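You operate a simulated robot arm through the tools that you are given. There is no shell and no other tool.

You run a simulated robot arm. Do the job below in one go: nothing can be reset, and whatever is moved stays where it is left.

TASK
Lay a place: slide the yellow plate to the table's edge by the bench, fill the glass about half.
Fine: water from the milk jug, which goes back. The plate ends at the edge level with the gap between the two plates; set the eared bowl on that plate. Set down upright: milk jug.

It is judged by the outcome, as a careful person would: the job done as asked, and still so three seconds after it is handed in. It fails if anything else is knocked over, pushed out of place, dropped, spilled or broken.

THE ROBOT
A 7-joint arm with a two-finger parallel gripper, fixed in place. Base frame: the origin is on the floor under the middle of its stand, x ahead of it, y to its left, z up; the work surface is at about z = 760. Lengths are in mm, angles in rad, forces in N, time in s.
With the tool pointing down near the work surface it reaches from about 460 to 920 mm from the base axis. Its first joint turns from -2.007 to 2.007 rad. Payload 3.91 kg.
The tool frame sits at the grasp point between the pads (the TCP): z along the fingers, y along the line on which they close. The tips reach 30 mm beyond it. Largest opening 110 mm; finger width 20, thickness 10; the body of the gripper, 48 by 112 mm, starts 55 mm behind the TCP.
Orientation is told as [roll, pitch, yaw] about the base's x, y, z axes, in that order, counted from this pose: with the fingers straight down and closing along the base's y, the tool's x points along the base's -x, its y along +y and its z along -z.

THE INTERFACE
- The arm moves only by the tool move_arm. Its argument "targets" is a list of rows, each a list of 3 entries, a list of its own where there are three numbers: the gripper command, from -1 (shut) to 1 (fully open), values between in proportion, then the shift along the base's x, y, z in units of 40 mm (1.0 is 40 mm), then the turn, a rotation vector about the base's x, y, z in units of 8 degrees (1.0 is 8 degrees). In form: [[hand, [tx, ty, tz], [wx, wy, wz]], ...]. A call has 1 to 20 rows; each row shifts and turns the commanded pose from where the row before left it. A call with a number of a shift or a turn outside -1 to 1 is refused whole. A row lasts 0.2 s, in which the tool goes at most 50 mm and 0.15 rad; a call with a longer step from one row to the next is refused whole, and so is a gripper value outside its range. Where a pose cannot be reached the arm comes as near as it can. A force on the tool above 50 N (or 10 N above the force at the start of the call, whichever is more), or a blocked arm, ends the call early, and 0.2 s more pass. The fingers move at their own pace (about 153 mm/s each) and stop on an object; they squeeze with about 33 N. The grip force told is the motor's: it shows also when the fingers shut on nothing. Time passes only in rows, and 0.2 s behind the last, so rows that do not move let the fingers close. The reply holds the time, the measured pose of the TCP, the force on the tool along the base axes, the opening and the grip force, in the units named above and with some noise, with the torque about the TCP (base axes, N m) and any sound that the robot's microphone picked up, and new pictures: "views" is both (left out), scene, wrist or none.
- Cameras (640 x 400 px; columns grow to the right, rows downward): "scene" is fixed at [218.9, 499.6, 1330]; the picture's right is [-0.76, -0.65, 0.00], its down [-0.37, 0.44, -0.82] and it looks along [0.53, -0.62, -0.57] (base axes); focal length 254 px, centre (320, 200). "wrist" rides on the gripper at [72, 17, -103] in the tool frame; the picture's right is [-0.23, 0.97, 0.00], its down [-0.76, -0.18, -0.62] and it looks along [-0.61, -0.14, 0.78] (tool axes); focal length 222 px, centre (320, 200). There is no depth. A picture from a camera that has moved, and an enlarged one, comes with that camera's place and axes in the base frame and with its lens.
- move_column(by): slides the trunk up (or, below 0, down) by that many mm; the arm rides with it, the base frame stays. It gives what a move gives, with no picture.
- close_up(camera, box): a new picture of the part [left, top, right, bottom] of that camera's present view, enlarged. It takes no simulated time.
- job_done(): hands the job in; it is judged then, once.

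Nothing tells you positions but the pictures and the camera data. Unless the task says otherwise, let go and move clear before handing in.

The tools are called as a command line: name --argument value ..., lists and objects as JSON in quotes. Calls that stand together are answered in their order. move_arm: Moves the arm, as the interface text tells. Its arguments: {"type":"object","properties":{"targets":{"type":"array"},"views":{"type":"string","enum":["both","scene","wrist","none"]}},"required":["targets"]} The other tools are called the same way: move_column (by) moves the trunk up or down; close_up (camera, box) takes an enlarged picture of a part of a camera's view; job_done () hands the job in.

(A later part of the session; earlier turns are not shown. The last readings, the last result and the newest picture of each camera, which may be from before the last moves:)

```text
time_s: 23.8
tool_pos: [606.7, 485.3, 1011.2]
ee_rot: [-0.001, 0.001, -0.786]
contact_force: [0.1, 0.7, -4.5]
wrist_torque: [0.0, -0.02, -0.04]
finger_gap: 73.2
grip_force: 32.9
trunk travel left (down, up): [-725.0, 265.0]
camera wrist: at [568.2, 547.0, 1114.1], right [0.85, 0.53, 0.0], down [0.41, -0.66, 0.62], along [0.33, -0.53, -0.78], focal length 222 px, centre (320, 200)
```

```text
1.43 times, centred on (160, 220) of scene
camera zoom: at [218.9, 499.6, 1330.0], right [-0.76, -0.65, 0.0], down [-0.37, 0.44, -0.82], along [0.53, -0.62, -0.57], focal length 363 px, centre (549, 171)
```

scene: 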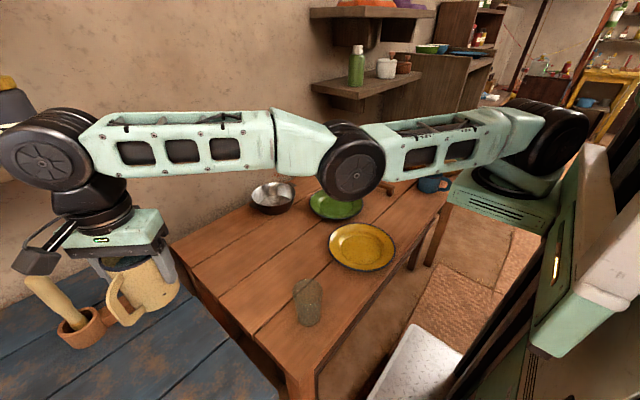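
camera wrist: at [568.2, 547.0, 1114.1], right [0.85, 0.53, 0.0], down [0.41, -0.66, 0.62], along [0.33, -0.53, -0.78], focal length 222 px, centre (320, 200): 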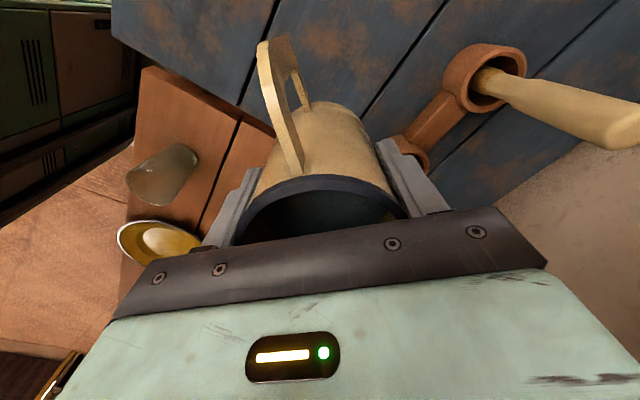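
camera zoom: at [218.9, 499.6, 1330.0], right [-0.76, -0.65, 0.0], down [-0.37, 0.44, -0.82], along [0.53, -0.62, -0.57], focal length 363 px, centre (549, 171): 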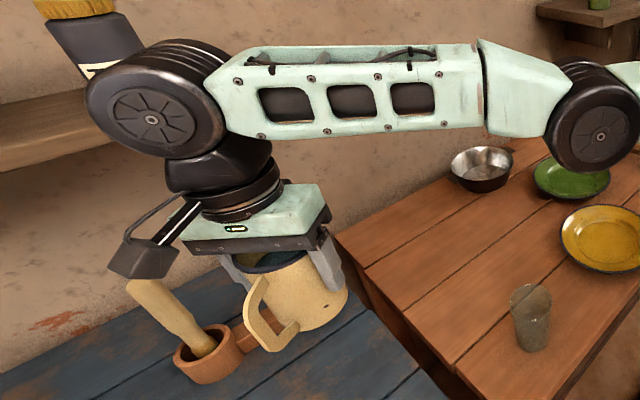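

close_up --camera "scene" --box '[320, 60, 640, 260]'

```text
2.00 times, centred on (480, 160) of scene
camera zoom: at [218.9, 499.6, 1330.0], right [-0.76, -0.65, 0.0], down [-0.37, 0.44, -0.82], along [0.53, -0.62, -0.57], focal length 508 px, centre (0, 280)
```

zoom: 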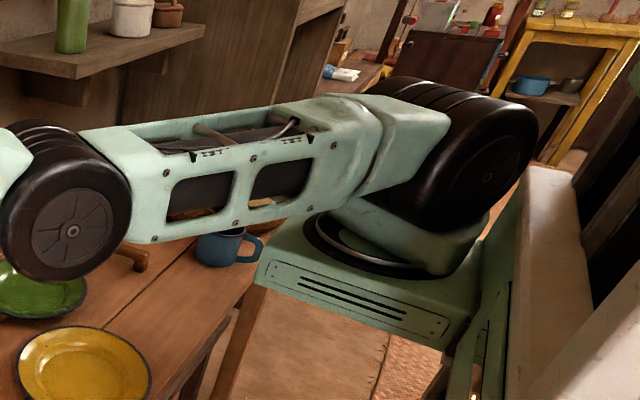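

The arm is nearly straight but still responsive. I'll try a small inward step, away from the pestles and back toward the table, to see how it tracks.

move_arm --targets '[[-1, [-0.16, -0.19, 0], [0, 0, 0]], [-1, [-0.16, -0.19, 0], [0, 0, 0]], [-1, [0, 0, 0], [0, 0, 0]]]' --views "scene"

```text
time_s: 24.6
tool_pos: [605.9, 485.0, 1012.2]
ee_rot: [-0.001, -0.001, -0.785]
contact_force: [-0.1, 0.0, -3.2]
wrist_torque: [0.0, -0.02, 0.0]
finger_gap: 73.0
grip_force: 32.5
out of reach, approached as far as the arm can: row 1, 2
trunk travel left (down, up): [-725.0, 265.0]
```

scene: 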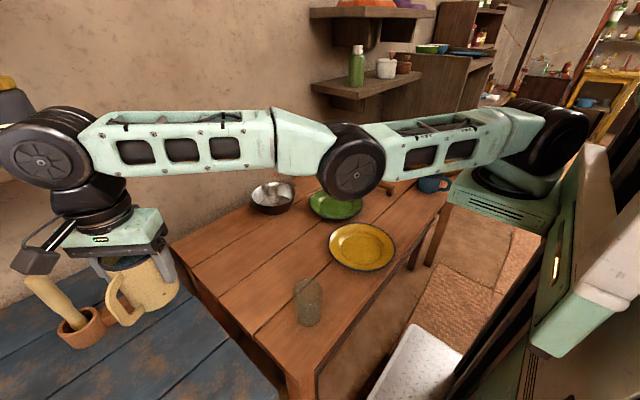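

It didn't move inward at all, so the elbow seems to be locked on the wrong side of full stretch. I'll raise the jug for clearance, reach slightly outward through full stretch, and then draw back in.

move_arm --targets '[[-1, [0, 0, 0.4], [0, 0, 0]], [-1, [0, 0, 0.4], [0, 0, 0]], [-1, [0, 0, 0.4], [0, 0, 0]], [-1, [0.15, 0.19, 0], [0, 0, 0]], [-1, [0.15, 0.19, 0], [0, 0, 0]], [-1, [0.15, 0.19, 0], [0, 0, 0]], [-1, [0, 0, 0], [0, 0, 0]]]' --views "scene"

```text
time_s: 26.2
tool_pos: [605.2, 482.5, 1060.3]
ee_rot: [0.001, 0.001, -0.785]
contact_force: [1.1, 0.0, -4.5]
wrist_torque: [0.01, 0.04, -0.03]
finger_gap: 73.2
grip_force: 32.6
out of reach, approached as far as the arm can: row 3, 4, 5, 6
trunk travel left (down, up): [-725.0, 265.0]
```

scene: 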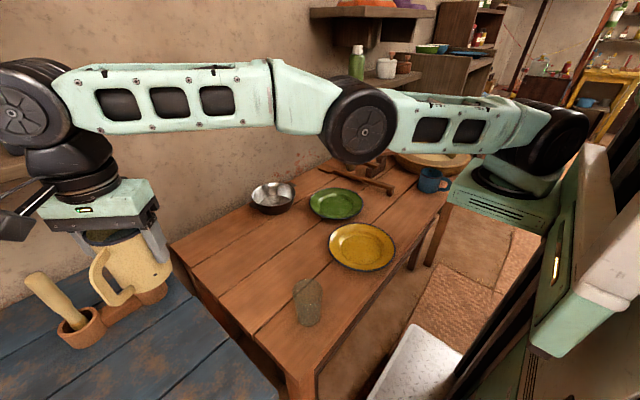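

Outward is blocked as well, so the wrist turn is probably over its limit and twisting the arm. I'll undo the yaw here, where it's clear, and see if the arm frees up.

move_arm --targets '[[-1, [0, 0, 0], [0, 0, 0.8]], [-1, [0, 0, 0], [0, 0, 0.8]], [-1, [0, 0, 0], [0, 0, 0.8]], [-1, [0, 0, 0], [0, 0, 0.8]], [-1, [0, 0, 0], [0, 0, 0.8]], [-1, [0, 0, 0], [0, 0, 0.8]], [-1, [0, 0, 0], [0, 0, 0.8]]]' --views "both"

```text
time_s: 27.8
tool_pos: [605.4, 483.8, 1059.3]
ee_rot: [0.0, 0.0, -0.003]
contact_force: [-0.9, -0.4, -4.4]
wrist_torque: [0.01, 0.02, 0.03]
finger_gap: 73.1
grip_force: 32.9
trunk travel left (down, up): [-725.0, 265.0]
camera wrist: at [532.5, 498.5, 1162.3], right [0.23, 0.97, 0.0], down [0.76, -0.18, 0.62], along [0.61, -0.14, -0.78], focal length 222 px, centre (320, 200)
```

scene: 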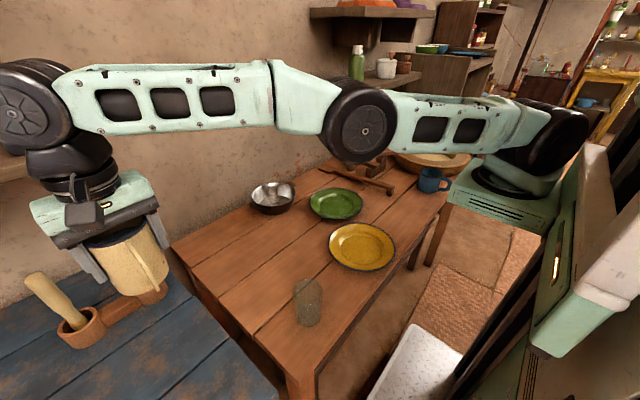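
wrist: 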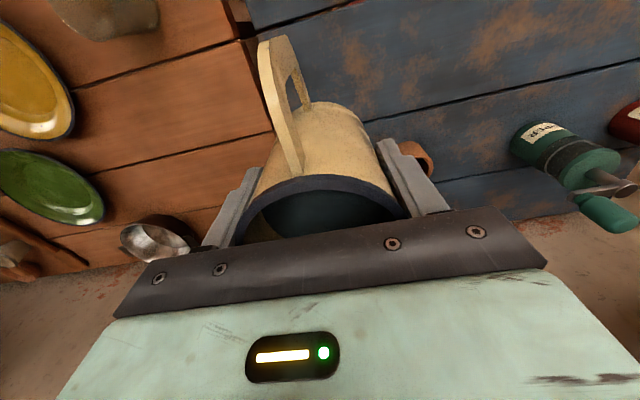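

The yaw unwound with the wrist alone, so the elbow is the problem. I'll lower and draw inward together, which should bend the elbow the right way.

move_arm --targets '[[-1, [0, 0, -0.3], [0, 0, 0]], [-1, [-0.1, -0.12, -0.5], [0, 0, 0]], [-1, [-0.1, -0.12, -0.5], [0, 0, 0]], [-1, [-0.2, -0.24, -0.3], [0, 0, 0]], [-1, [-0.2, -0.24, -0.1], [0, 0, 0]]]' --views "scene"

```text
time_s: 29.0
tool_pos: [579.7, 455.6, 990.5]
ee_rot: [0.001, 0.0, -0.003]
contact_force: [-0.6, -0.5, -4.4]
wrist_torque: [-0.01, 0.02, 0.0]
finger_gap: 72.8
grip_force: 33.1
trunk travel left (down, up): [-725.0, 265.0]
```

scene: 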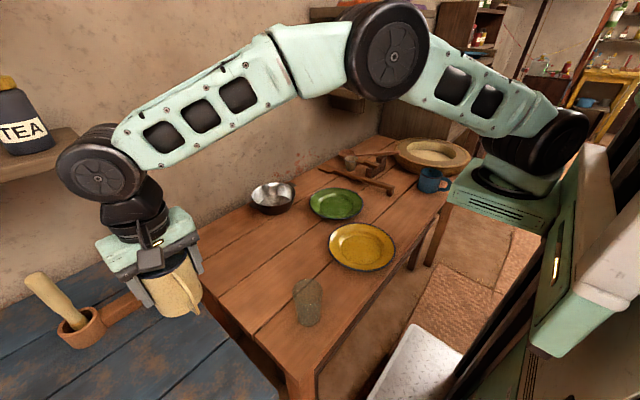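

The elbow is back up and tracking is normal again. Next I'll bring the jug beside the glass at (447,270), keeping it high and turning it partway.

move_arm --targets '[[-1, [-0.2, -0.147, 0.016], [0, 0, -0.9]], [-1, [-0.363, -0.264, 0.029], [0, 0, -0.95]], [-1, [-0.443, -0.323, 0.036], [0, 0, -0.95]], [-1, [-0.504, -0.367, 0.04], [0, 0, -0.95]], [-1, [-0.504, -0.367, 0.04], [0, 0, -0.95]], [-1, [-0.504, -0.367, 0.04], [0, 0, -0.95]], [-1, [-0.363, -0.264, 0.029], [0, 0, -0.95]], [-1, [-0.242, -0.176, 0.02], [0, 0, -0.9]]]' --views "both"

```text
time_s: 30.8
tool_pos: [454.0, 363.2, 1003.0]
ee_rot: [0.001, -0.001, -1.054]
contact_force: [0.7, 0.2, -4.2]
wrist_torque: [0.02, 0.0, 0.02]
finger_gap: 73.2
grip_force: 32.6
trunk travel left (down, up): [-725.0, 265.0]
camera wrist: at [434.5, 433.3, 1106.0], right [0.96, 0.28, 0.0], down [0.22, -0.75, 0.62], along [0.18, -0.6, -0.78], focal length 222 px, centre (320, 200)
```

scene: 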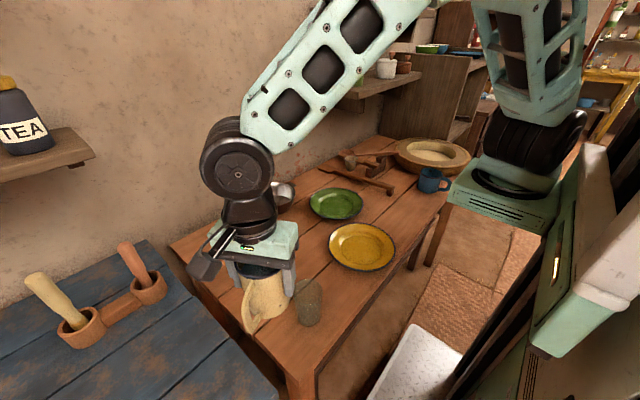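
wrist: 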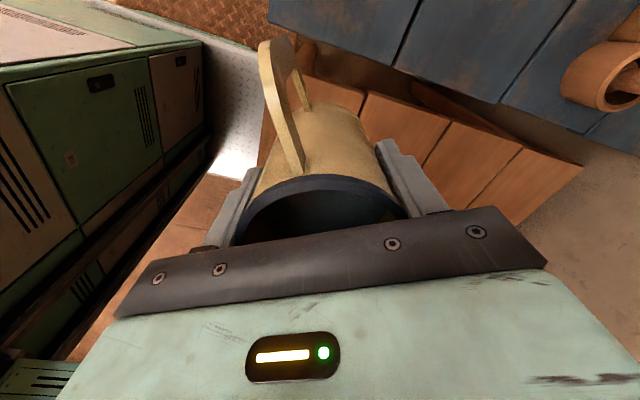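

That tracked cleanly. I'll try turning the remaining 30° so the side opposite the handle faces the glass directly.

move_arm --targets '[[-1, [0, 0, 0], [0, 0, -0.6]], [-1, [0, 0, 0], [0, 0, -0.7]], [-1, [0, 0, 0], [0, 0, -0.7]], [-1, [0, 0, 0], [0, 0, -0.7]], [-1, [0, 0, 0], [0, 0, -0.6]], [-1, [0, 0, 0], [0, 0, -0.4]]]' --views "scene"

```text
time_s: 32.2
tool_pos: [456.3, 363.9, 1002.1]
ee_rot: [0.001, 0.001, -1.57]
contact_force: [-0.1, -0.4, -4.3]
wrist_torque: [0.01, 0.0, -0.01]
finger_gap: 73.1
grip_force: 32.9
trunk travel left (down, up): [-725.0, 265.0]
```

scene: 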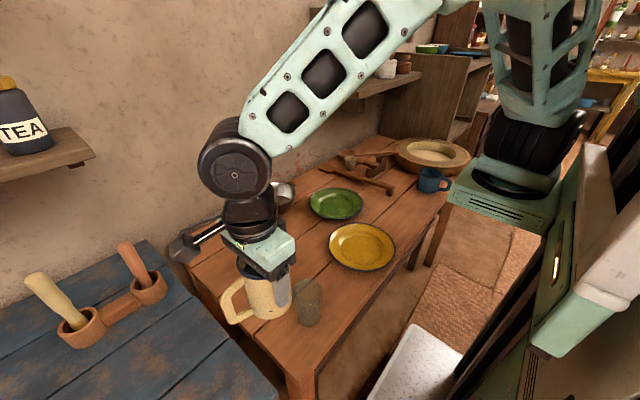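

Yaw -90° is fine. I refined the glass to about (454,263), with the rim near z=860. I'll tilt the jug a safe 25° toward the glass up here, which is below the spill angle of about 33°, and check that the motion is clean.

move_arm --targets '[[-1, [0, 0, 0], [0.2, 0, 0]], [-1, [0, 0, 0], [0.35, 0, 0]], [-1, [0, 0, 0], [0.4, 0, 0]], [-1, [0, 0, 0], [0.45, 0, 0]], [-1, [0, 0, 0], [0.45, 0, 0]], [-1, [0, 0, 0], [0.45, 0, 0]], [-1, [0, 0, 0], [0.4, 0, 0]], [-1, [0, 0, 0], [0.3, 0, 0]]]' --views "both"

close_up --camera "scene" --box '[180, 200, 380, 360]'

```text
time_s: 34.0
tool_pos: [455.8, 363.1, 1001.5]
ee_rot: [0.002, 0.42, -1.567]
contact_force: [0.6, 0.7, -3.9]
wrist_torque: [-0.08, 0.01, 0.0]
finger_gap: 72.7
grip_force: 33.0
trunk travel left (down, up): [-725.0, 265.0]
camera wrist: at [472.4, 386.6, 1125.7], right [0.97, -0.2, -0.09], down [-0.18, -0.95, 0.26], along [-0.14, -0.24, -0.96], focal length 222 px, centre (320, 200)
```

scene: 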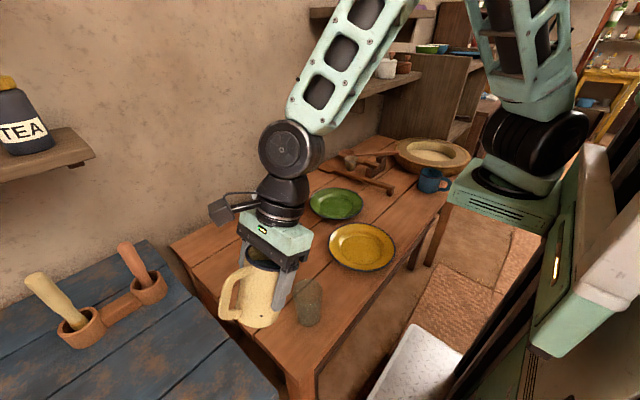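
wrist: 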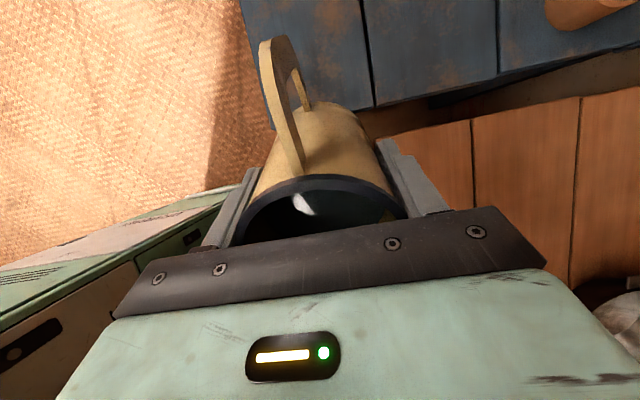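

```text
2.50 times, centred on (280, 280) of scene
camera zoom: at [218.9, 499.6, 1330.0], right [-0.76, -0.65, 0.0], down [-0.37, 0.44, -0.82], along [0.53, -0.62, -0.57], focal length 636 px, centre (420, 0)
```

zoom: 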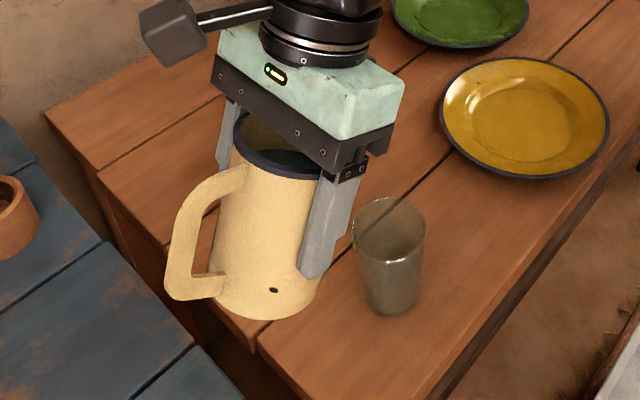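

The tilt is clean and the water is still inside. Now I'll lower toward the glass, keeping the lip above its near rim.

move_arm --targets '[[-1, [-0.01, -0.05, -0.2], [0, 0, 0]], [-1, [-0.01, -0.1, -0.4], [0, 0, 0]], [-1, [-0.01, -0.1, -0.5], [0, 0, 0]], [-1, [-0.01, -0.1, -0.5], [0, 0, 0]], [-1, [-0.005, -0.1, -0.5], [0, 0, 0]], [-1, [0, -0.06, -0.4], [0, 0, 0]], [-1, [0, -0.04, -0.2], [0, 0, 0]], [-1, [0, 0, 0], [0, 0, 0]]]' --views "scene"

close_up --camera "scene" --box '[220, 220, 380, 340]'

```text
time_s: 35.8
tool_pos: [453.9, 340.3, 893.5]
ee_rot: [0.002, 0.42, -1.566]
contact_force: [0.2, -0.3, -3.8]
wrist_torque: [-0.03, 0.01, -0.02]
finger_gap: 73.1
grip_force: 33.5
trunk travel left (down, up): [-725.0, 265.0]
```

scene: 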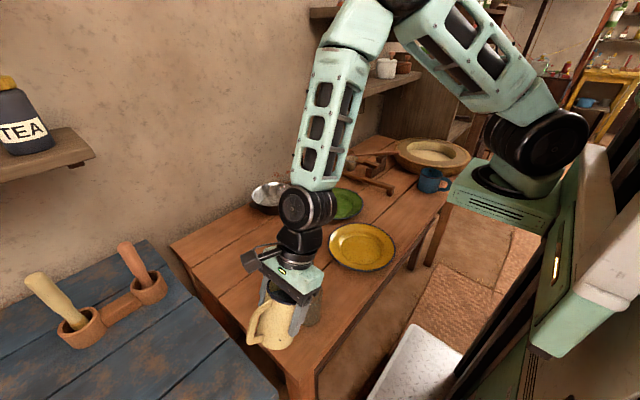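

```text
3.33 times, centred on (300, 280) of scene
camera zoom: at [218.9, 499.6, 1330.0], right [-0.76, -0.65, 0.0], down [-0.37, 0.44, -0.82], along [0.53, -0.62, -0.57], focal length 848 px, centre (387, -67)
```

zoom: 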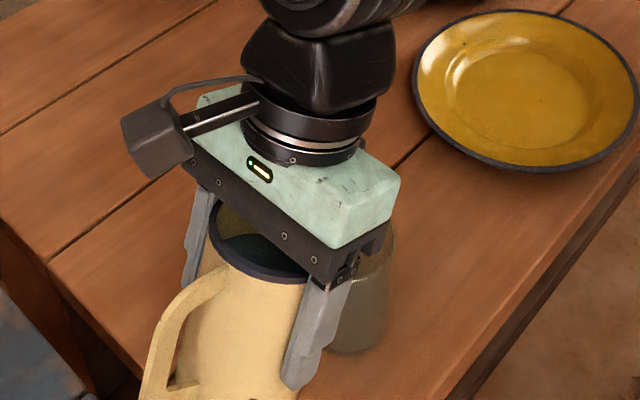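

The lip is just above the glass's near rim. I'll tilt to about 33°, holding the lip over the glass, and check.

move_arm --targets '[[-1, [0, 0, -0.06], [0.375, 0, 0]], [-1, [0, 0, -0.06], [0.375, 0, 0]], [-1, [0, 0, -0.06], [0.375, 0, 0]], [-1, [0, 0, 0], [0, 0, 0]]]' --views "wrist"

close_up --camera "scene" --box '[240, 240, 360, 340]'

```text
time_s: 36.8
tool_pos: [454.4, 340.7, 886.0]
ee_rot: [0.002, 0.576, -1.567]
contact_force: [0.4, -0.4, -4.2]
wrist_torque: [-0.05, -0.01, 0.0]
finger_gap: 72.7
grip_force: 33.1
trunk travel left (down, up): [-725.0, 265.0]
camera wrist: at [471.3, 343.4, 1012.7], right [0.97, -0.19, -0.12], down [-0.18, -0.98, 0.11], along [-0.14, -0.08, -0.99], focal length 222 px, centre (320, 200)
```

wrist: 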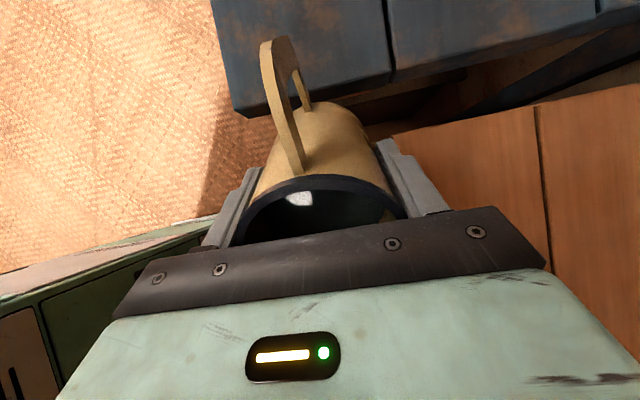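

```text
4.00 times, centred on (300, 290) of scene
camera zoom: at [218.9, 499.6, 1330.0], right [-0.76, -0.65, 0.0], down [-0.37, 0.44, -0.82], along [0.53, -0.62, -0.57], focal length 1017 px, centre (400, -160)
```

zoom: 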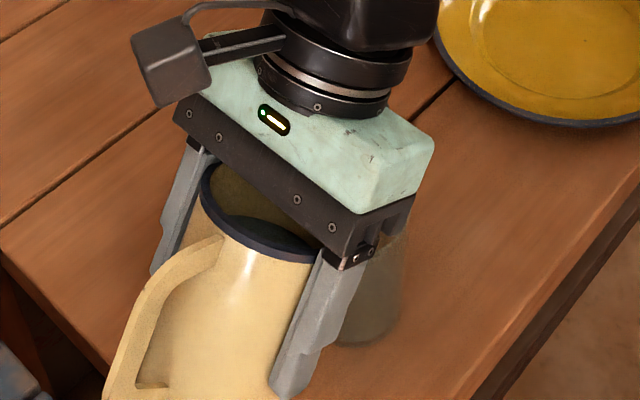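

No pour yet at 33°. I'll keep tilting in small steps with the lip held over the glass.

move_arm --targets '[[-1, [0, 0, 0.02], [0.25, 0, 0]], [-1, [0, 0, 0.04], [0.25, 0, 0]], [-1, [0, 0, 0.04], [0.25, 0, 0]], [-1, [0, 0, 0], [0, 0, 0]], [-1, [0, 0, 0], [0, 0, 0]]]' --views "wrist"

close_up --camera "scene" --box '[240, 240, 360, 340]'

```text
time_s: 38.0
tool_pos: [452.9, 341.0, 891.3]
ee_rot: [0.003, 0.681, -1.567]
contact_force: [0.0, 0.1, -4.4]
wrist_torque: [-0.04, 0.0, 0.0]
finger_gap: 72.9
grip_force: 33.2
trunk travel left (down, up): [-725.0, 265.0]
camera wrist: at [470.7, 330.7, 1016.4], right [0.97, -0.17, -0.14], down [-0.18, -0.98, 0.0], along [-0.14, 0.02, -0.99], focal length 222 px, centre (320, 200)
```

wrist: 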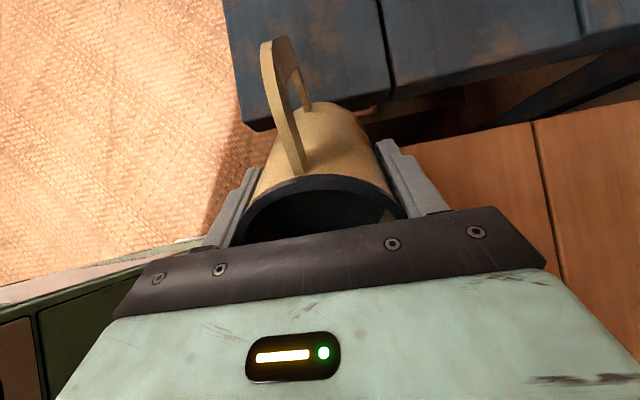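

```text
4.00 times, centred on (300, 290) of scene
camera zoom: at [218.9, 499.6, 1330.0], right [-0.76, -0.65, 0.0], down [-0.37, 0.44, -0.82], along [0.53, -0.62, -0.57], focal length 1017 px, centre (400, -160)
```

zoom: 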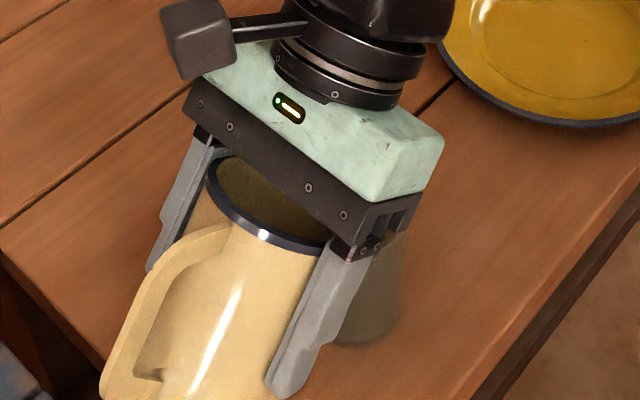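

Still no pour at 39°. I'll continue in 2° steps and watch the weight.

move_arm --targets '[[-1, [0.02, 0, 0.05], [0.25, 0, 0]], [-1, [0, 0, 0.05], [0.25, 0, 0]], [-1, [0, 0, 0], [0, 0, 0]], [-1, [0, 0, 0], [0, 0, 0]], [-1, [0, 0, 0], [0, 0, 0]]]' --views "wrist"

close_up --camera "scene" --box '[240, 240, 360, 340]'

```text
time_s: 39.2
tool_pos: [454.3, 341.6, 894.4]
ee_rot: [0.002, 0.75, -1.569]
contact_force: [-0.2, 0.7, -3.7]
wrist_torque: [-0.08, -0.01, 0.01]
finger_gap: 72.6
grip_force: 32.8
trunk travel left (down, up): [-725.0, 265.0]
camera wrist: at [471.8, 322.3, 1019.8], right [0.97, -0.16, -0.15], down [-0.18, -0.98, -0.06], along [-0.14, 0.09, -0.99], focal length 222 px, centre (320, 200)
```

wrist: 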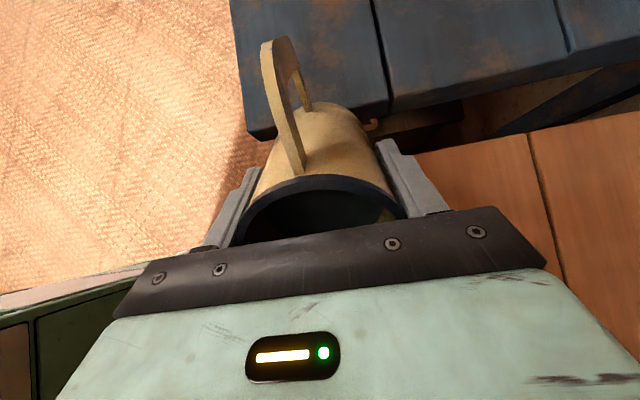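

```text
4.00 times, centred on (300, 290) of scene
camera zoom: at [218.9, 499.6, 1330.0], right [-0.76, -0.65, 0.0], down [-0.37, 0.44, -0.82], along [0.53, -0.62, -0.57], focal length 1017 px, centre (400, -160)
```

zoom: 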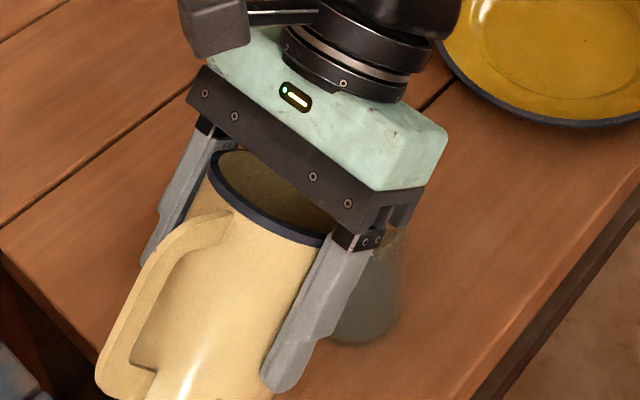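

close_up --camera "scene" --box '[310, 285, 358, 330]'

move_arm --targets '[[-1, [0, 0, 0], [0, 0, 0]], [-1, [0, 0, 0], [0, 0, 0]]]' --views "none"

close_up --camera "scene" --box '[310, 285, 358, 330]'

```text
8.89 times, centred on (334, 308) of scene
camera zoom: at [218.9, 499.6, 1330.0], right [-0.76, -0.65, 0.0], down [-0.37, 0.44, -0.82], along [0.53, -0.62, -0.57], focal length 2260 px, centre (196, -756)
```

zoom: 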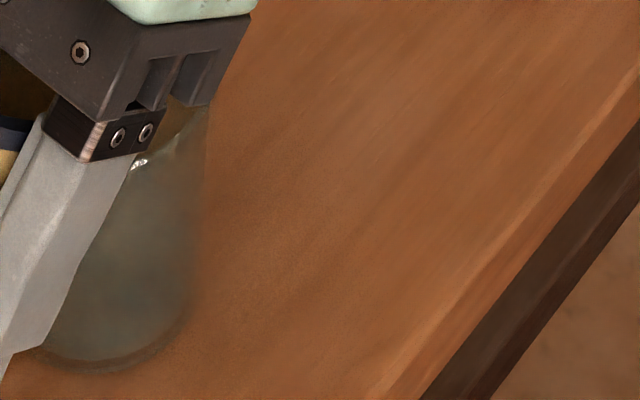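

```text
time_s: 39.8
tool_pos: [453.8, 341.2, 894.8]
ee_rot: [0.003, 0.751, -1.567]
contact_force: [0.1, -0.1, -4.2]
wrist_torque: [-0.07, 0.02, 0.0]
finger_gap: 72.6
grip_force: 32.9
trunk travel left (down, up): [-725.0, 265.0]
```

```text
8.89 times, centred on (334, 308) of scene
camera zoom: at [218.9, 499.6, 1330.0], right [-0.76, -0.65, 0.0], down [-0.37, 0.44, -0.82], along [0.53, -0.62, -0.57], focal length 2260 px, centre (196, -756)
```

zoom: 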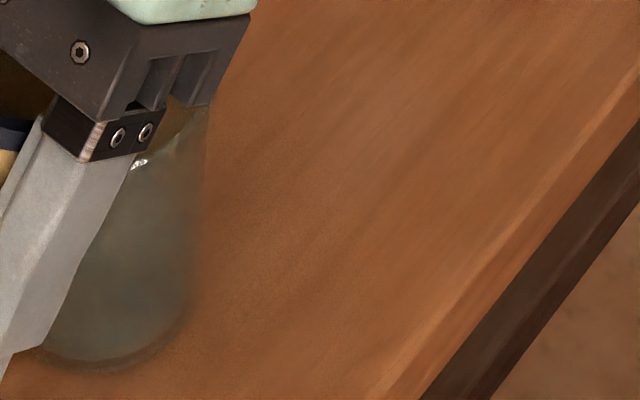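

There's a bluish tint low in the glass, so some water has gone in. I'll tilt back, move the jug clear, and check the level unobstructed.

move_arm --targets '[[-1, [0, 0, 0], [-0.3, 0, 0]], [-1, [0, 0, 0], [-0.4, 0, 0]], [-1, [0, 0, 0], [-0.4, 0, 0]], [-1, [0, 0, 0], [-0.4, 0, 0]], [-1, [0, 0, 0.1], [-0.4, 0, 0]], [-1, [0, 0, 0.3], [-0.35, 0, 0]], [-1, [0, 0.1, 0.5], [0, 0, 0]], [-1, [0, 0.3, 0.6], [0, 0, 0]], [-1, [0, 0.4, 0.5], [0, 0, 0]], [-1, [0, 0.4, 0.2], [0, 0, 0]], [-1, [0, 0.3, 0], [0, 0, 0]], [-1, [0, 0, 0], [0, 0, 0]]]' --views "scene"

close_up --camera "scene" --box '[270, 260, 350, 330]'

```text
time_s: 42.4
tool_pos: [455.1, 401.7, 982.5]
ee_rot: [-0.001, 0.436, -1.567]
contact_force: [-1.0, -0.4, -4.3]
wrist_torque: [-0.05, -0.03, -0.01]
finger_gap: 72.8
grip_force: 32.8
trunk travel left (down, up): [-725.0, 265.0]
```

scene: 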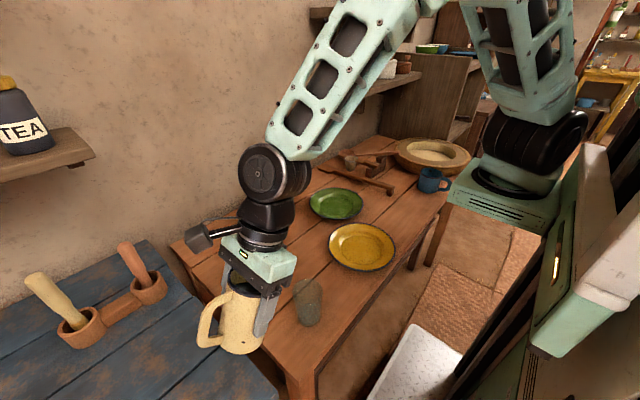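

```text
5.71 times, centred on (310, 295) of scene
camera zoom: at [218.9, 499.6, 1330.0], right [-0.76, -0.65, 0.0], down [-0.37, 0.44, -0.82], along [0.53, -0.62, -0.57], focal length 1453 px, centre (377, -343)
```

zoom: 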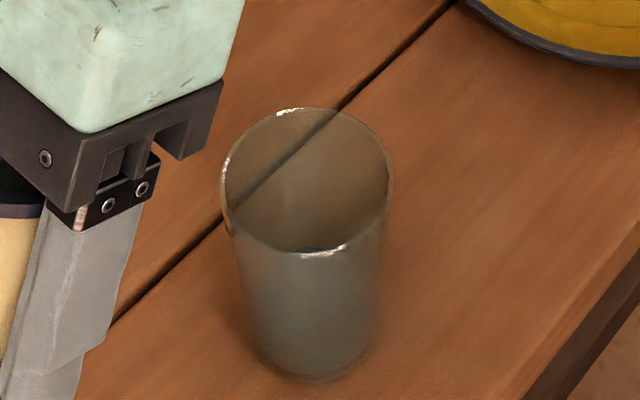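

close_up --camera "scene" --box '[290, 270, 326, 330]'

```text
6.67 times, centred on (308, 300) of scene
camera zoom: at [218.9, 499.6, 1330.0], right [-0.76, -0.65, 0.0], down [-0.37, 0.44, -0.82], along [0.53, -0.62, -0.57], focal length 1695 px, centre (400, -467)
```

zoom: 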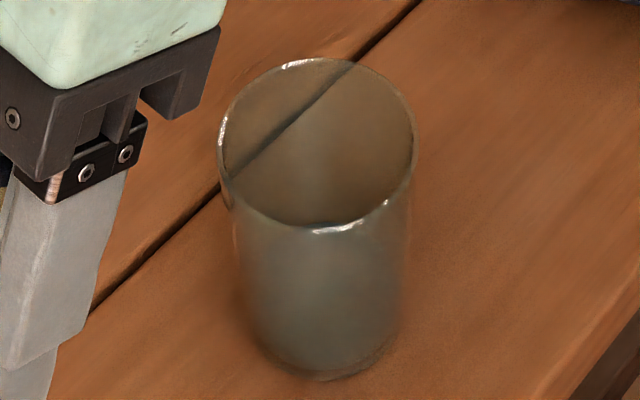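

Only a shallow layer, perhaps 15 mm, is in the glass so far. I'll go back in and pour more with a larger tilt, following the same safe path.

move_arm --targets '[[-1, [-0.02, -0.2, 0], [0, 0, 0]], [-1, [0, -0.4, -0.2], [0, 0, 0]], [-1, [0, -0.4, -0.5], [0, 0, 0]], [-1, [0, -0.3, -0.6], [0, 0, 0]], [-1, [0, -0.2, -0.5], [0, 0, 0]], [-1, [0, -0.02, -0.3], [0.1, 0, 0]], [-1, [0, 0, -0.12], [0.35, 0, 0]], [-1, [0, 0, -0.06], [0.35, 0, 0]], [-1, [0, 0, 0.02], [0.35, 0, 0]], [-1, [0, 0, 0.07], [0.35, 0, 0]], [-1, [0, 0, 0.07], [0.35, 0, 0]], [-1, [0, 0, 0.07], [0.35, 0, 0]], [-1, [0, 0, 0.05], [0.25, 0, 0]], [-1, [0, 0, 0], [0, 0, 0]]]' --views "none"

close_up --camera "scene" --box '[240, 240, 360, 340]'

```text
time_s: 45.4
tool_pos: [453.8, 341.0, 901.3]
ee_rot: [0.003, 0.778, -1.567]
contact_force: [0.0, 0.6, -4.2]
wrist_torque: [-0.05, 0.02, 0.02]
finger_gap: 72.7
grip_force: 32.9
trunk travel left (down, up): [-725.0, 265.0]
```

```text
4.00 times, centred on (300, 290) of scene
camera zoom: at [218.9, 499.6, 1330.0], right [-0.76, -0.65, 0.0], down [-0.37, 0.44, -0.82], along [0.53, -0.62, -0.57], focal length 1017 px, centre (400, -160)
```

zoom: 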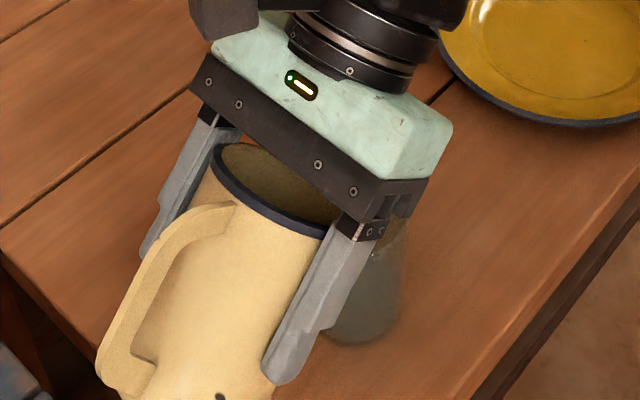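

move_arm --targets '[[-1, [0, 0, 0.01], [0.22, 0, 0]], [-1, [0, 0, 0.02], [0.22, 0, 0]], [-1, [0, 0, 0.03], [0.22, 0, 0]], [-1, [0, 0, 0], [0, 0, 0]], [-1, [0, 0, 0], [0, 0, 0]], [-1, [0, 0, 0], [0, 0, 0]], [-1, [0, 0, 0], [0, 0, 0]]]' --views "none"

close_up --camera "scene" --box '[240, 240, 360, 340]'

close_up --camera "scene" --box '[310, 285, 358, 330]'

```text
time_s: 47.0
tool_pos: [454.3, 341.0, 904.2]
ee_rot: [0.004, 0.872, -1.568]
contact_force: [0.1, -0.7, -3.8]
wrist_torque: [-0.06, 0.02, -0.03]
finger_gap: 72.8
grip_force: 32.7
trunk travel left (down, up): [-725.0, 265.0]
```

```text
4.00 times, centred on (300, 290) of scene
camera zoom: at [218.9, 499.6, 1330.0], right [-0.76, -0.65, 0.0], down [-0.37, 0.44, -0.82], along [0.53, -0.62, -0.57], focal length 1017 px, centre (400, -160)
```

zoom: 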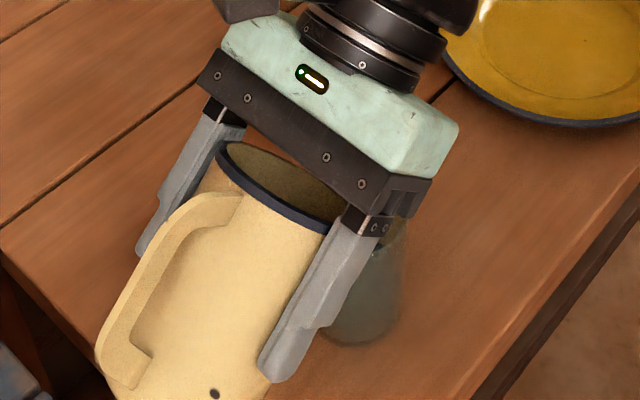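

```text
8.89 times, centred on (334, 308) of scene
camera zoom: at [218.9, 499.6, 1330.0], right [-0.76, -0.65, 0.0], down [-0.37, 0.44, -0.82], along [0.53, -0.62, -0.57], focal length 2260 px, centre (196, -756)
```

zoom: 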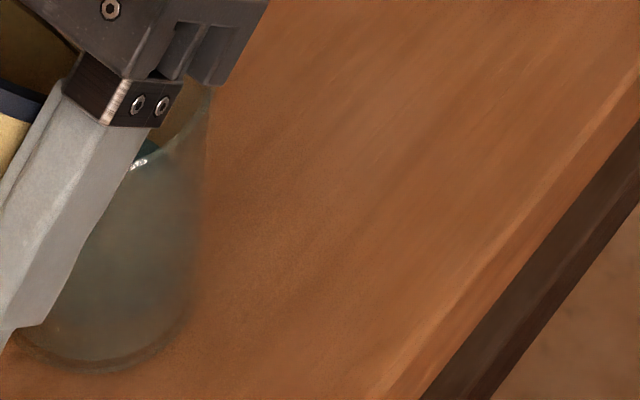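

Teal water is now visible through the glass mouth. I'll tilt back and move clear again to judge the level properly.

move_arm --targets '[[-1, [0, 0, 0], [-0.3, 0, 0]], [-1, [0, 0, 0], [-0.45, 0, 0]], [-1, [0, 0, 0], [-0.45, 0, 0]], [-1, [0, 0, 0], [-0.45, 0, 0]], [-1, [0, 0, 0], [-0.45, 0, 0]], [-1, [0, 0, 0.1], [-0.45, 0, 0]], [-1, [0, 0, 0.3], [-0.45, 0, 0]], [-1, [0, 0.1, 0.5], [-0.1, 0, 0]], [-1, [0, 0.3, 0.6], [0, 0, 0]], [-1, [0, 0.4, 0.5], [0, 0, 0]], [-1, [0, 0.4, 0.2], [0, 0, 0]], [-1, [0, 0.3, 0], [0, 0, 0]], [-1, [0, 0, 0], [0, 0, 0]]]' --views "none"

close_up --camera "scene" --box '[290, 270, 326, 330]'

```text
time_s: 49.8
tool_pos: [453.7, 401.6, 993.5]
ee_rot: [0.002, 0.438, -1.568]
contact_force: [-0.9, -0.4, -3.8]
wrist_torque: [0.0, -0.02, -0.03]
finger_gap: 72.7
grip_force: 32.5
trunk travel left (down, up): [-725.0, 265.0]
```

```text
6.67 times, centred on (308, 300) of scene
camera zoom: at [218.9, 499.6, 1330.0], right [-0.76, -0.65, 0.0], down [-0.37, 0.44, -0.82], along [0.53, -0.62, -0.57], focal length 1695 px, centre (400, -467)
```

zoom: 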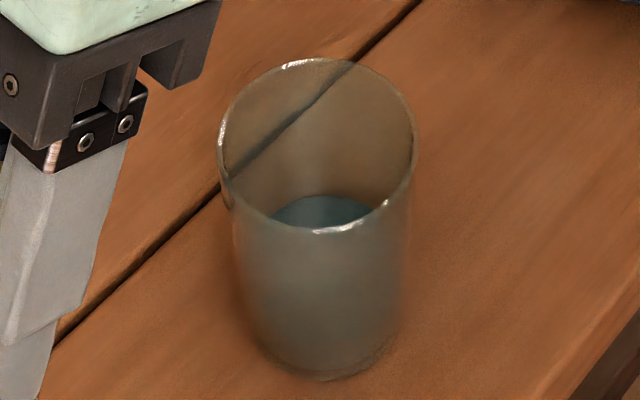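

The water's back edge shows a level about 30% up the glass. I'll return and pour roughly the same amount again, tilting to about 56°.

move_arm --targets '[[-1, [0, -0.2, 0], [0, 0, 0]], [-1, [0, -0.4, -0.3], [0, 0, 0]], [-1, [0, -0.4, -0.6], [0, 0, 0]], [-1, [0, -0.3, -0.7], [0, 0, 0]], [-1, [0, -0.2, -0.6], [0, 0, 0]], [-1, [0, -0.02, -0.4], [0.1, 0, 0]], [-1, [0, 0, -0.1], [0.35, 0, 0]], [-1, [0, 0, -0.05], [0.35, 0, 0]], [-1, [0, 0, 0], [0.35, 0, 0]], [-1, [0, 0, 0.08], [0.35, 0, 0]], [-1, [0, 0, 0.08], [0.35, 0, 0]], [-1, [0, 0, 0.08], [0.35, 0, 0]], [-1, [0, 0, 0.07], [0.3, 0, 0]], [-1, [0, 0, 0.047], [0.22, 0, 0]], [-1, [0, 0, 0.047], [0.22, 0, 0]], [-1, [0, 0, 0.047], [0.22, 0, 0]], [-1, [0, -0.01, 0.04], [0.16, 0, 0]], [-1, [0, -0.01, 0.04], [0.16, 0, 0]], [-1, [0, 0, 0], [0, 0, 0]], [-1, [0, 0, 0], [0, 0, 0]]]' --views "none"

close_up --camera "scene" --box '[240, 240, 360, 340]'

```text
time_s: 54.0
tool_pos: [453.1, 339.8, 904.0]
ee_rot: [0.005, 0.922, -1.565]
contact_force: [0.3, -0.1, -3.2]
wrist_torque: [-0.05, 0.0, 0.02]
finger_gap: 72.7
grip_force: 33.3
trunk travel left (down, up): [-725.0, 265.0]
```

```text
4.00 times, centred on (300, 290) of scene
camera zoom: at [218.9, 499.6, 1330.0], right [-0.76, -0.65, 0.0], down [-0.37, 0.44, -0.82], along [0.53, -0.62, -0.57], focal length 1017 px, centre (400, -160)
```

zoom: 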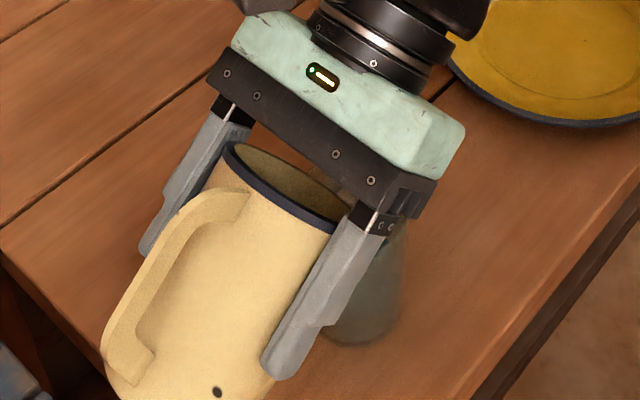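

move_arm --targets '[[-1, [0.01, -0.01, 0.04], [0.2, 0, 0]], [-1, [0.01, -0.01, 0.04], [0.2, 0, 0]], [-1, [0, 0, 0], [0, 0, 0]], [-1, [0, 0, 0], [0, 0, 0]], [-1, [0, 0, 0], [0, 0, 0]], [-1, [0, 0, 0], [0, 0, 0]]]' --views "none"

close_up --camera "scene" --box '[240, 240, 360, 340]'

```text
time_s: 55.4
tool_pos: [454.4, 338.4, 907.6]
ee_rot: [0.002, 0.98, -1.565]
contact_force: [0.2, -0.5, -3.7]
wrist_torque: [-0.05, 0.02, -0.01]
finger_gap: 72.6
grip_force: 33.2
trunk travel left (down, up): [-725.0, 265.0]
```

```text
4.00 times, centred on (300, 290) of scene
camera zoom: at [218.9, 499.6, 1330.0], right [-0.76, -0.65, 0.0], down [-0.37, 0.44, -0.82], along [0.53, -0.62, -0.57], focal length 1017 px, centre (400, -160)
```

zoom: 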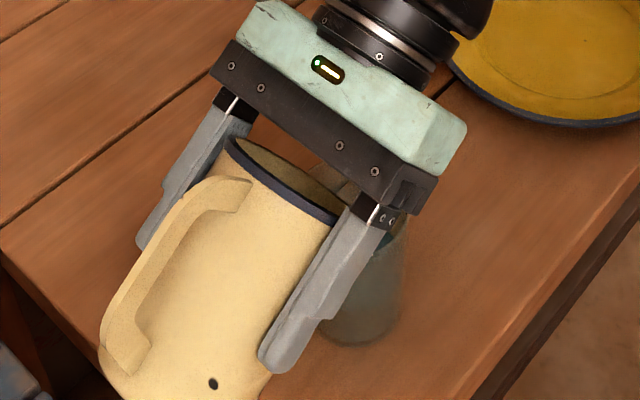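

I'm at 56° and the pour should be close. I'll tilt back, move clear, and check the level.

move_arm --targets '[[-1, [0, 0, 0], [-0.3, 0, 0]], [-1, [0, 0, 0], [-0.45, 0, 0]], [-1, [0, 0, 0], [-0.45, 0, 0]], [-1, [0, 0, 0], [-0.45, 0, 0]], [-1, [0, 0, 0], [-0.45, 0, 0]], [-1, [0, 0, 0], [-0.45, 0, 0]], [-1, [0, 0, 0.05], [-0.45, 0, 0]], [-1, [0, 0, 0.3], [-0.45, 0, 0]], [-1, [0, 0.1, 0.5], [-0.45, 0, 0]], [-1, [0, 0.3, 0.6], [0, 0, 0]], [-1, [0, 0.4, 0.5], [0, 0, 0]], [-1, [0, 0.4, 0.2], [0, 0, 0]], [-1, [0, 0.3, 0], [0, 0, 0]], [-1, [0, 0, 0], [0, 0, 0]]]' --views "scene"

close_up --camera "scene" --box '[290, 270, 326, 330]'

```text
time_s: 58.4
tool_pos: [453.1, 398.4, 994.5]
ee_rot: [0.001, 0.438, -1.567]
contact_force: [-0.1, 0.6, -3.6]
wrist_torque: [-0.03, 0.06, -0.01]
finger_gap: 72.9
grip_force: 33.5
trunk travel left (down, up): [-725.0, 265.0]
```

scene: 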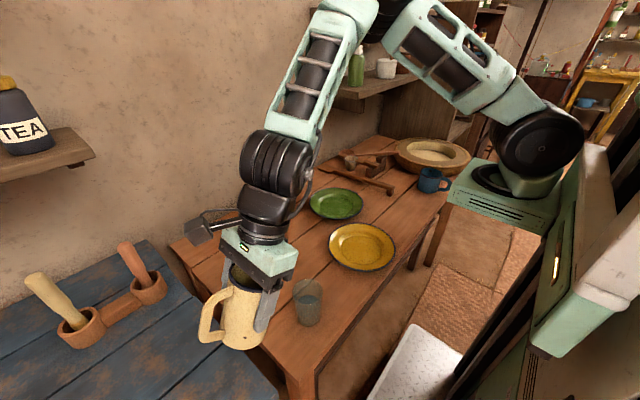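

```text
6.67 times, centred on (308, 300) of scene
camera zoom: at [218.9, 499.6, 1330.0], right [-0.76, -0.65, 0.0], down [-0.37, 0.44, -0.82], along [0.53, -0.62, -0.57], focal length 1695 px, centre (400, -467)
```

zoom: 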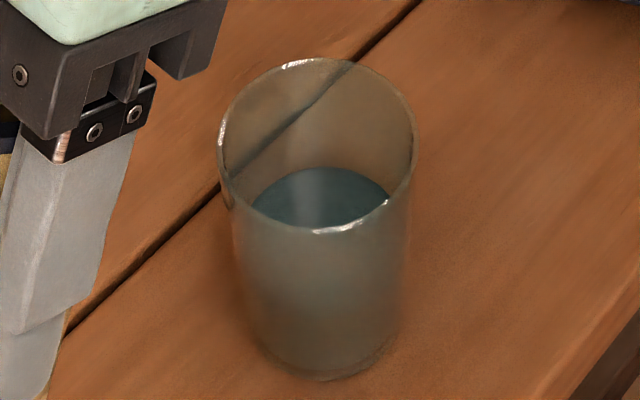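

The water is at about 46% of the glass height and a bit less by volume. One small extra pour of about 15 ml will bring it to half.

move_arm --targets '[[-1, [0.02, -0.2, 0], [0, 0, 0]], [-1, [0, -0.4, -0.3], [0, 0, 0]], [-1, [0, -0.4, -0.6], [0, 0, 0]], [-1, [0, -0.3, -0.7], [0, 0, 0]], [-1, [0, -0.14, -0.6], [0, 0, 0]], [-1, [0, 0, -0.42], [0.1, 0, 0]], [-1, [0, 0, -0.08], [0.39, 0, 0]], [-1, [0, 0, -0.04], [0.39, 0, 0]], [-1, [0, 0, 0], [0.39, 0, 0]], [-1, [0, 0, 0.08], [0.39, 0, 0]], [-1, [0, 0, 0.09], [0.39, 0, 0]], [-1, [0, 0, 0.09], [0.39, 0, 0]], [-1, [0, 0, 0.09], [0.39, 0, 0]], [-1, [0, 0, 0.09], [0.39, 0, 0]], [-1, [0, 0, 0.09], [0.39, 0, 0]], [-1, [0, -0.01, 0.04], [0.2, 0, 0]], [-1, [0, -0.02, 0.04], [0.2, 0, 0]], [-1, [0, -0.02, 0.04], [0.2, 0, 0]], [-1, [0, 0, 0], [0, 0, 0]], [-1, [0, 0, 0], [0, 0, 0]]]' --views "none"

```text
time_s: 62.6
tool_pos: [455.1, 337.4, 910.1]
ee_rot: [0.003, 1.022, -1.566]
contact_force: [-0.6, 0.1, -2.9]
wrist_torque: [-0.09, -0.01, 0.0]
finger_gap: 72.6
grip_force: 33.5
trunk travel left (down, up): [-725.0, 265.0]
```

move_arm --targets '[[-1, [0, 0, 0], [0, 0, 0]], [-1, [0, 0, 0], [0, 0, 0]], [-1, [0, 0, 0], [-0.3, 0, 0]], [-1, [0, 0, 0], [-0.45, 0, 0]], [-1, [0, 0, 0], [-0.45, 0, 0]], [-1, [0, 0, 0], [-0.45, 0, 0]], [-1, [0, 0, 0], [-0.45, 0, 0]], [-1, [0, 0, 0], [-0.45, 0, 0]], [-1, [0, 0, 0.05], [-0.45, 0, 0]], [-1, [0, 0, 0.3], [-0.45, 0, 0]], [-1, [0, 0.1, 0.5], [-0.45, 0, 0]], [-1, [0, 0.3, 0.6], [-0.3, 0, 0]], [-1, [0, 0.4, 0.5], [0, 0, 0]], [-1, [0, 0.4, 0.2], [0, 0, 0]], [-1, [0, 0.3, 0], [0, 0, 0]], [-1, [0, 0, 0], [0, 0, 0]]]' --views "scene"

close_up --camera "scene" --box '[290, 270, 326, 330]'

```text
time_s: 66.0
tool_pos: [453.4, 397.7, 996.2]
ee_rot: [0.0, 0.436, -1.566]
contact_force: [-0.2, -0.9, -3.7]
wrist_torque: [-0.02, -0.01, -0.01]
finger_gap: 72.8
grip_force: 32.7
trunk travel left (down, up): [-725.0, 265.0]
```

scene: 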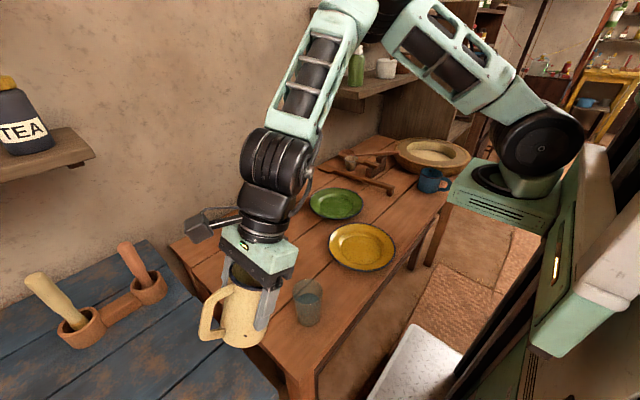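

```text
6.67 times, centred on (308, 300) of scene
camera zoom: at [218.9, 499.6, 1330.0], right [-0.76, -0.65, 0.0], down [-0.37, 0.44, -0.82], along [0.53, -0.62, -0.57], focal length 1695 px, centre (400, -467)
```

zoom: 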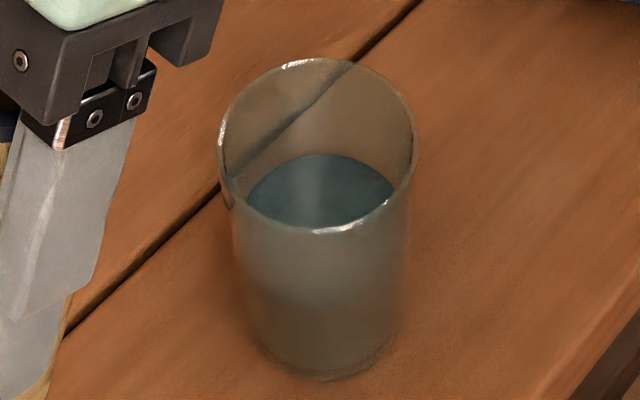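

The glass is now about half full, nothing is spilled, and the glass hasn't moved. I'll bring the jug upright and raise it a little before carrying it back.

move_arm --targets '[[-1, [0, 0, 0], [-0.25, 0, 0]], [-1, [0, 0, 0], [-0.4, 0, 0]], [-1, [0, 0, 0.1], [-0.45, 0, 0]], [-1, [0, 0, 0.3], [-0.45, 0, 0]], [-1, [0, 0, 0.4], [-0.45, 0, 0]], [-1, [0, 0, 0.4], [-0.45, 0, 0]], [-1, [0, 0, 0.4], [-0.4, 0, 0]], [-1, [0, 0, 0.2], [-0.27, 0, 0]], [-1, [0, 0, 0], [0, 0, 0]]]' --views "scene"

```text
time_s: 68.0
tool_pos: [455.3, 398.5, 1068.4]
ee_rot: [0.0, -0.001, -1.567]
contact_force: [1.0, 0.1, -3.2]
wrist_torque: [0.03, 0.01, 0.02]
finger_gap: 73.0
grip_force: 33.4
trunk travel left (down, up): [-725.0, 265.0]
```

scene: 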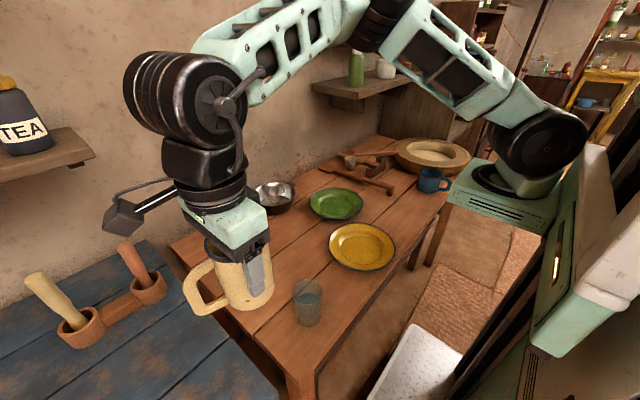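

The jug is upright. I'll lower the trunk by 100 mm so the arm has more reach at the jug's spot and doesn't lock up again.

move_column --by -100

```text
time_s: 69.3
tool_pos: [455.4, 399.4, 969.3]
ee_rot: [0.001, 0.0, -1.566]
contact_force: [0.0, -0.7, -3.1]
wrist_torque: [0.02, 0.01, 0.0]
finger_gap: 72.5
grip_force: 33.4
trunk travel left (down, up): [-625.0, 365.0]
```

Now I'll carry the jug back along a clear line toward its spot while turning it to its original orientation.

move_arm --targets '[[-1, [0.232, -0.089, -0.028], [0, 0, 0.7]], [-1, [0.464, -0.178, -0.056], [0, 0, 0.8]], [-1, [0.649, -0.249, -0.078], [0, 0, 0.8]], [-1, [0.742, -0.284, -0.089], [0, 0, 0.8]], [-1, [0.742, -0.284, -0.089], [0, 0, 0.8]], [-1, [0.742, -0.284, -0.089], [0, 0, 0.8]], [-1, [0.742, -0.284, -0.089], [0, 0, 0.8]], [-1, [0.742, -0.284, -0.089], [0, 0, 0.8]], [-1, [0.742, -0.284, -0.089], [0, 0, 0.8]], [-1, [0.742, -0.284, -0.089], [0, 0, 0.8]], [-1, [0.649, -0.249, -0.078], [0, 0, 0.8]], [-1, [0.464, -0.178, -0.056], [0, 0, 0.8]], [-1, [0.278, -0.107, -0.033], [0, 0, 0.8]], [-1, [0.185, -0.071, -0.022], [0, 0, 0.8]], [-1, [0, 0, 0], [0, 0, 0.1]]]' --views "both"

```text
time_s: 72.5
tool_pos: [782.0, 273.9, 928.7]
ee_rot: [0.001, 0.001, -0.002]
contact_force: [-0.4, -0.7, -3.0]
wrist_torque: [-0.04, 0.01, 0.0]
finger_gap: 72.8
grip_force: 32.7
trunk travel left (down, up): [-625.0, 365.0]
camera wrist: at [709.0, 289.4, 1032.8], right [0.23, 0.97, 0.0], down [0.76, -0.18, 0.62], along [0.61, -0.14, -0.78], focal length 222 px, centre (320, 200)
```

scene: 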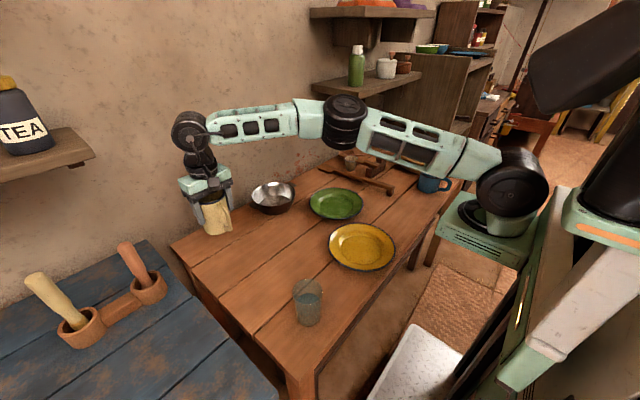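
wrist: 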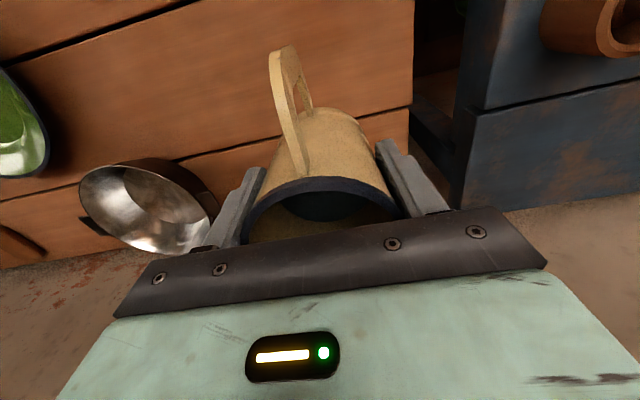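

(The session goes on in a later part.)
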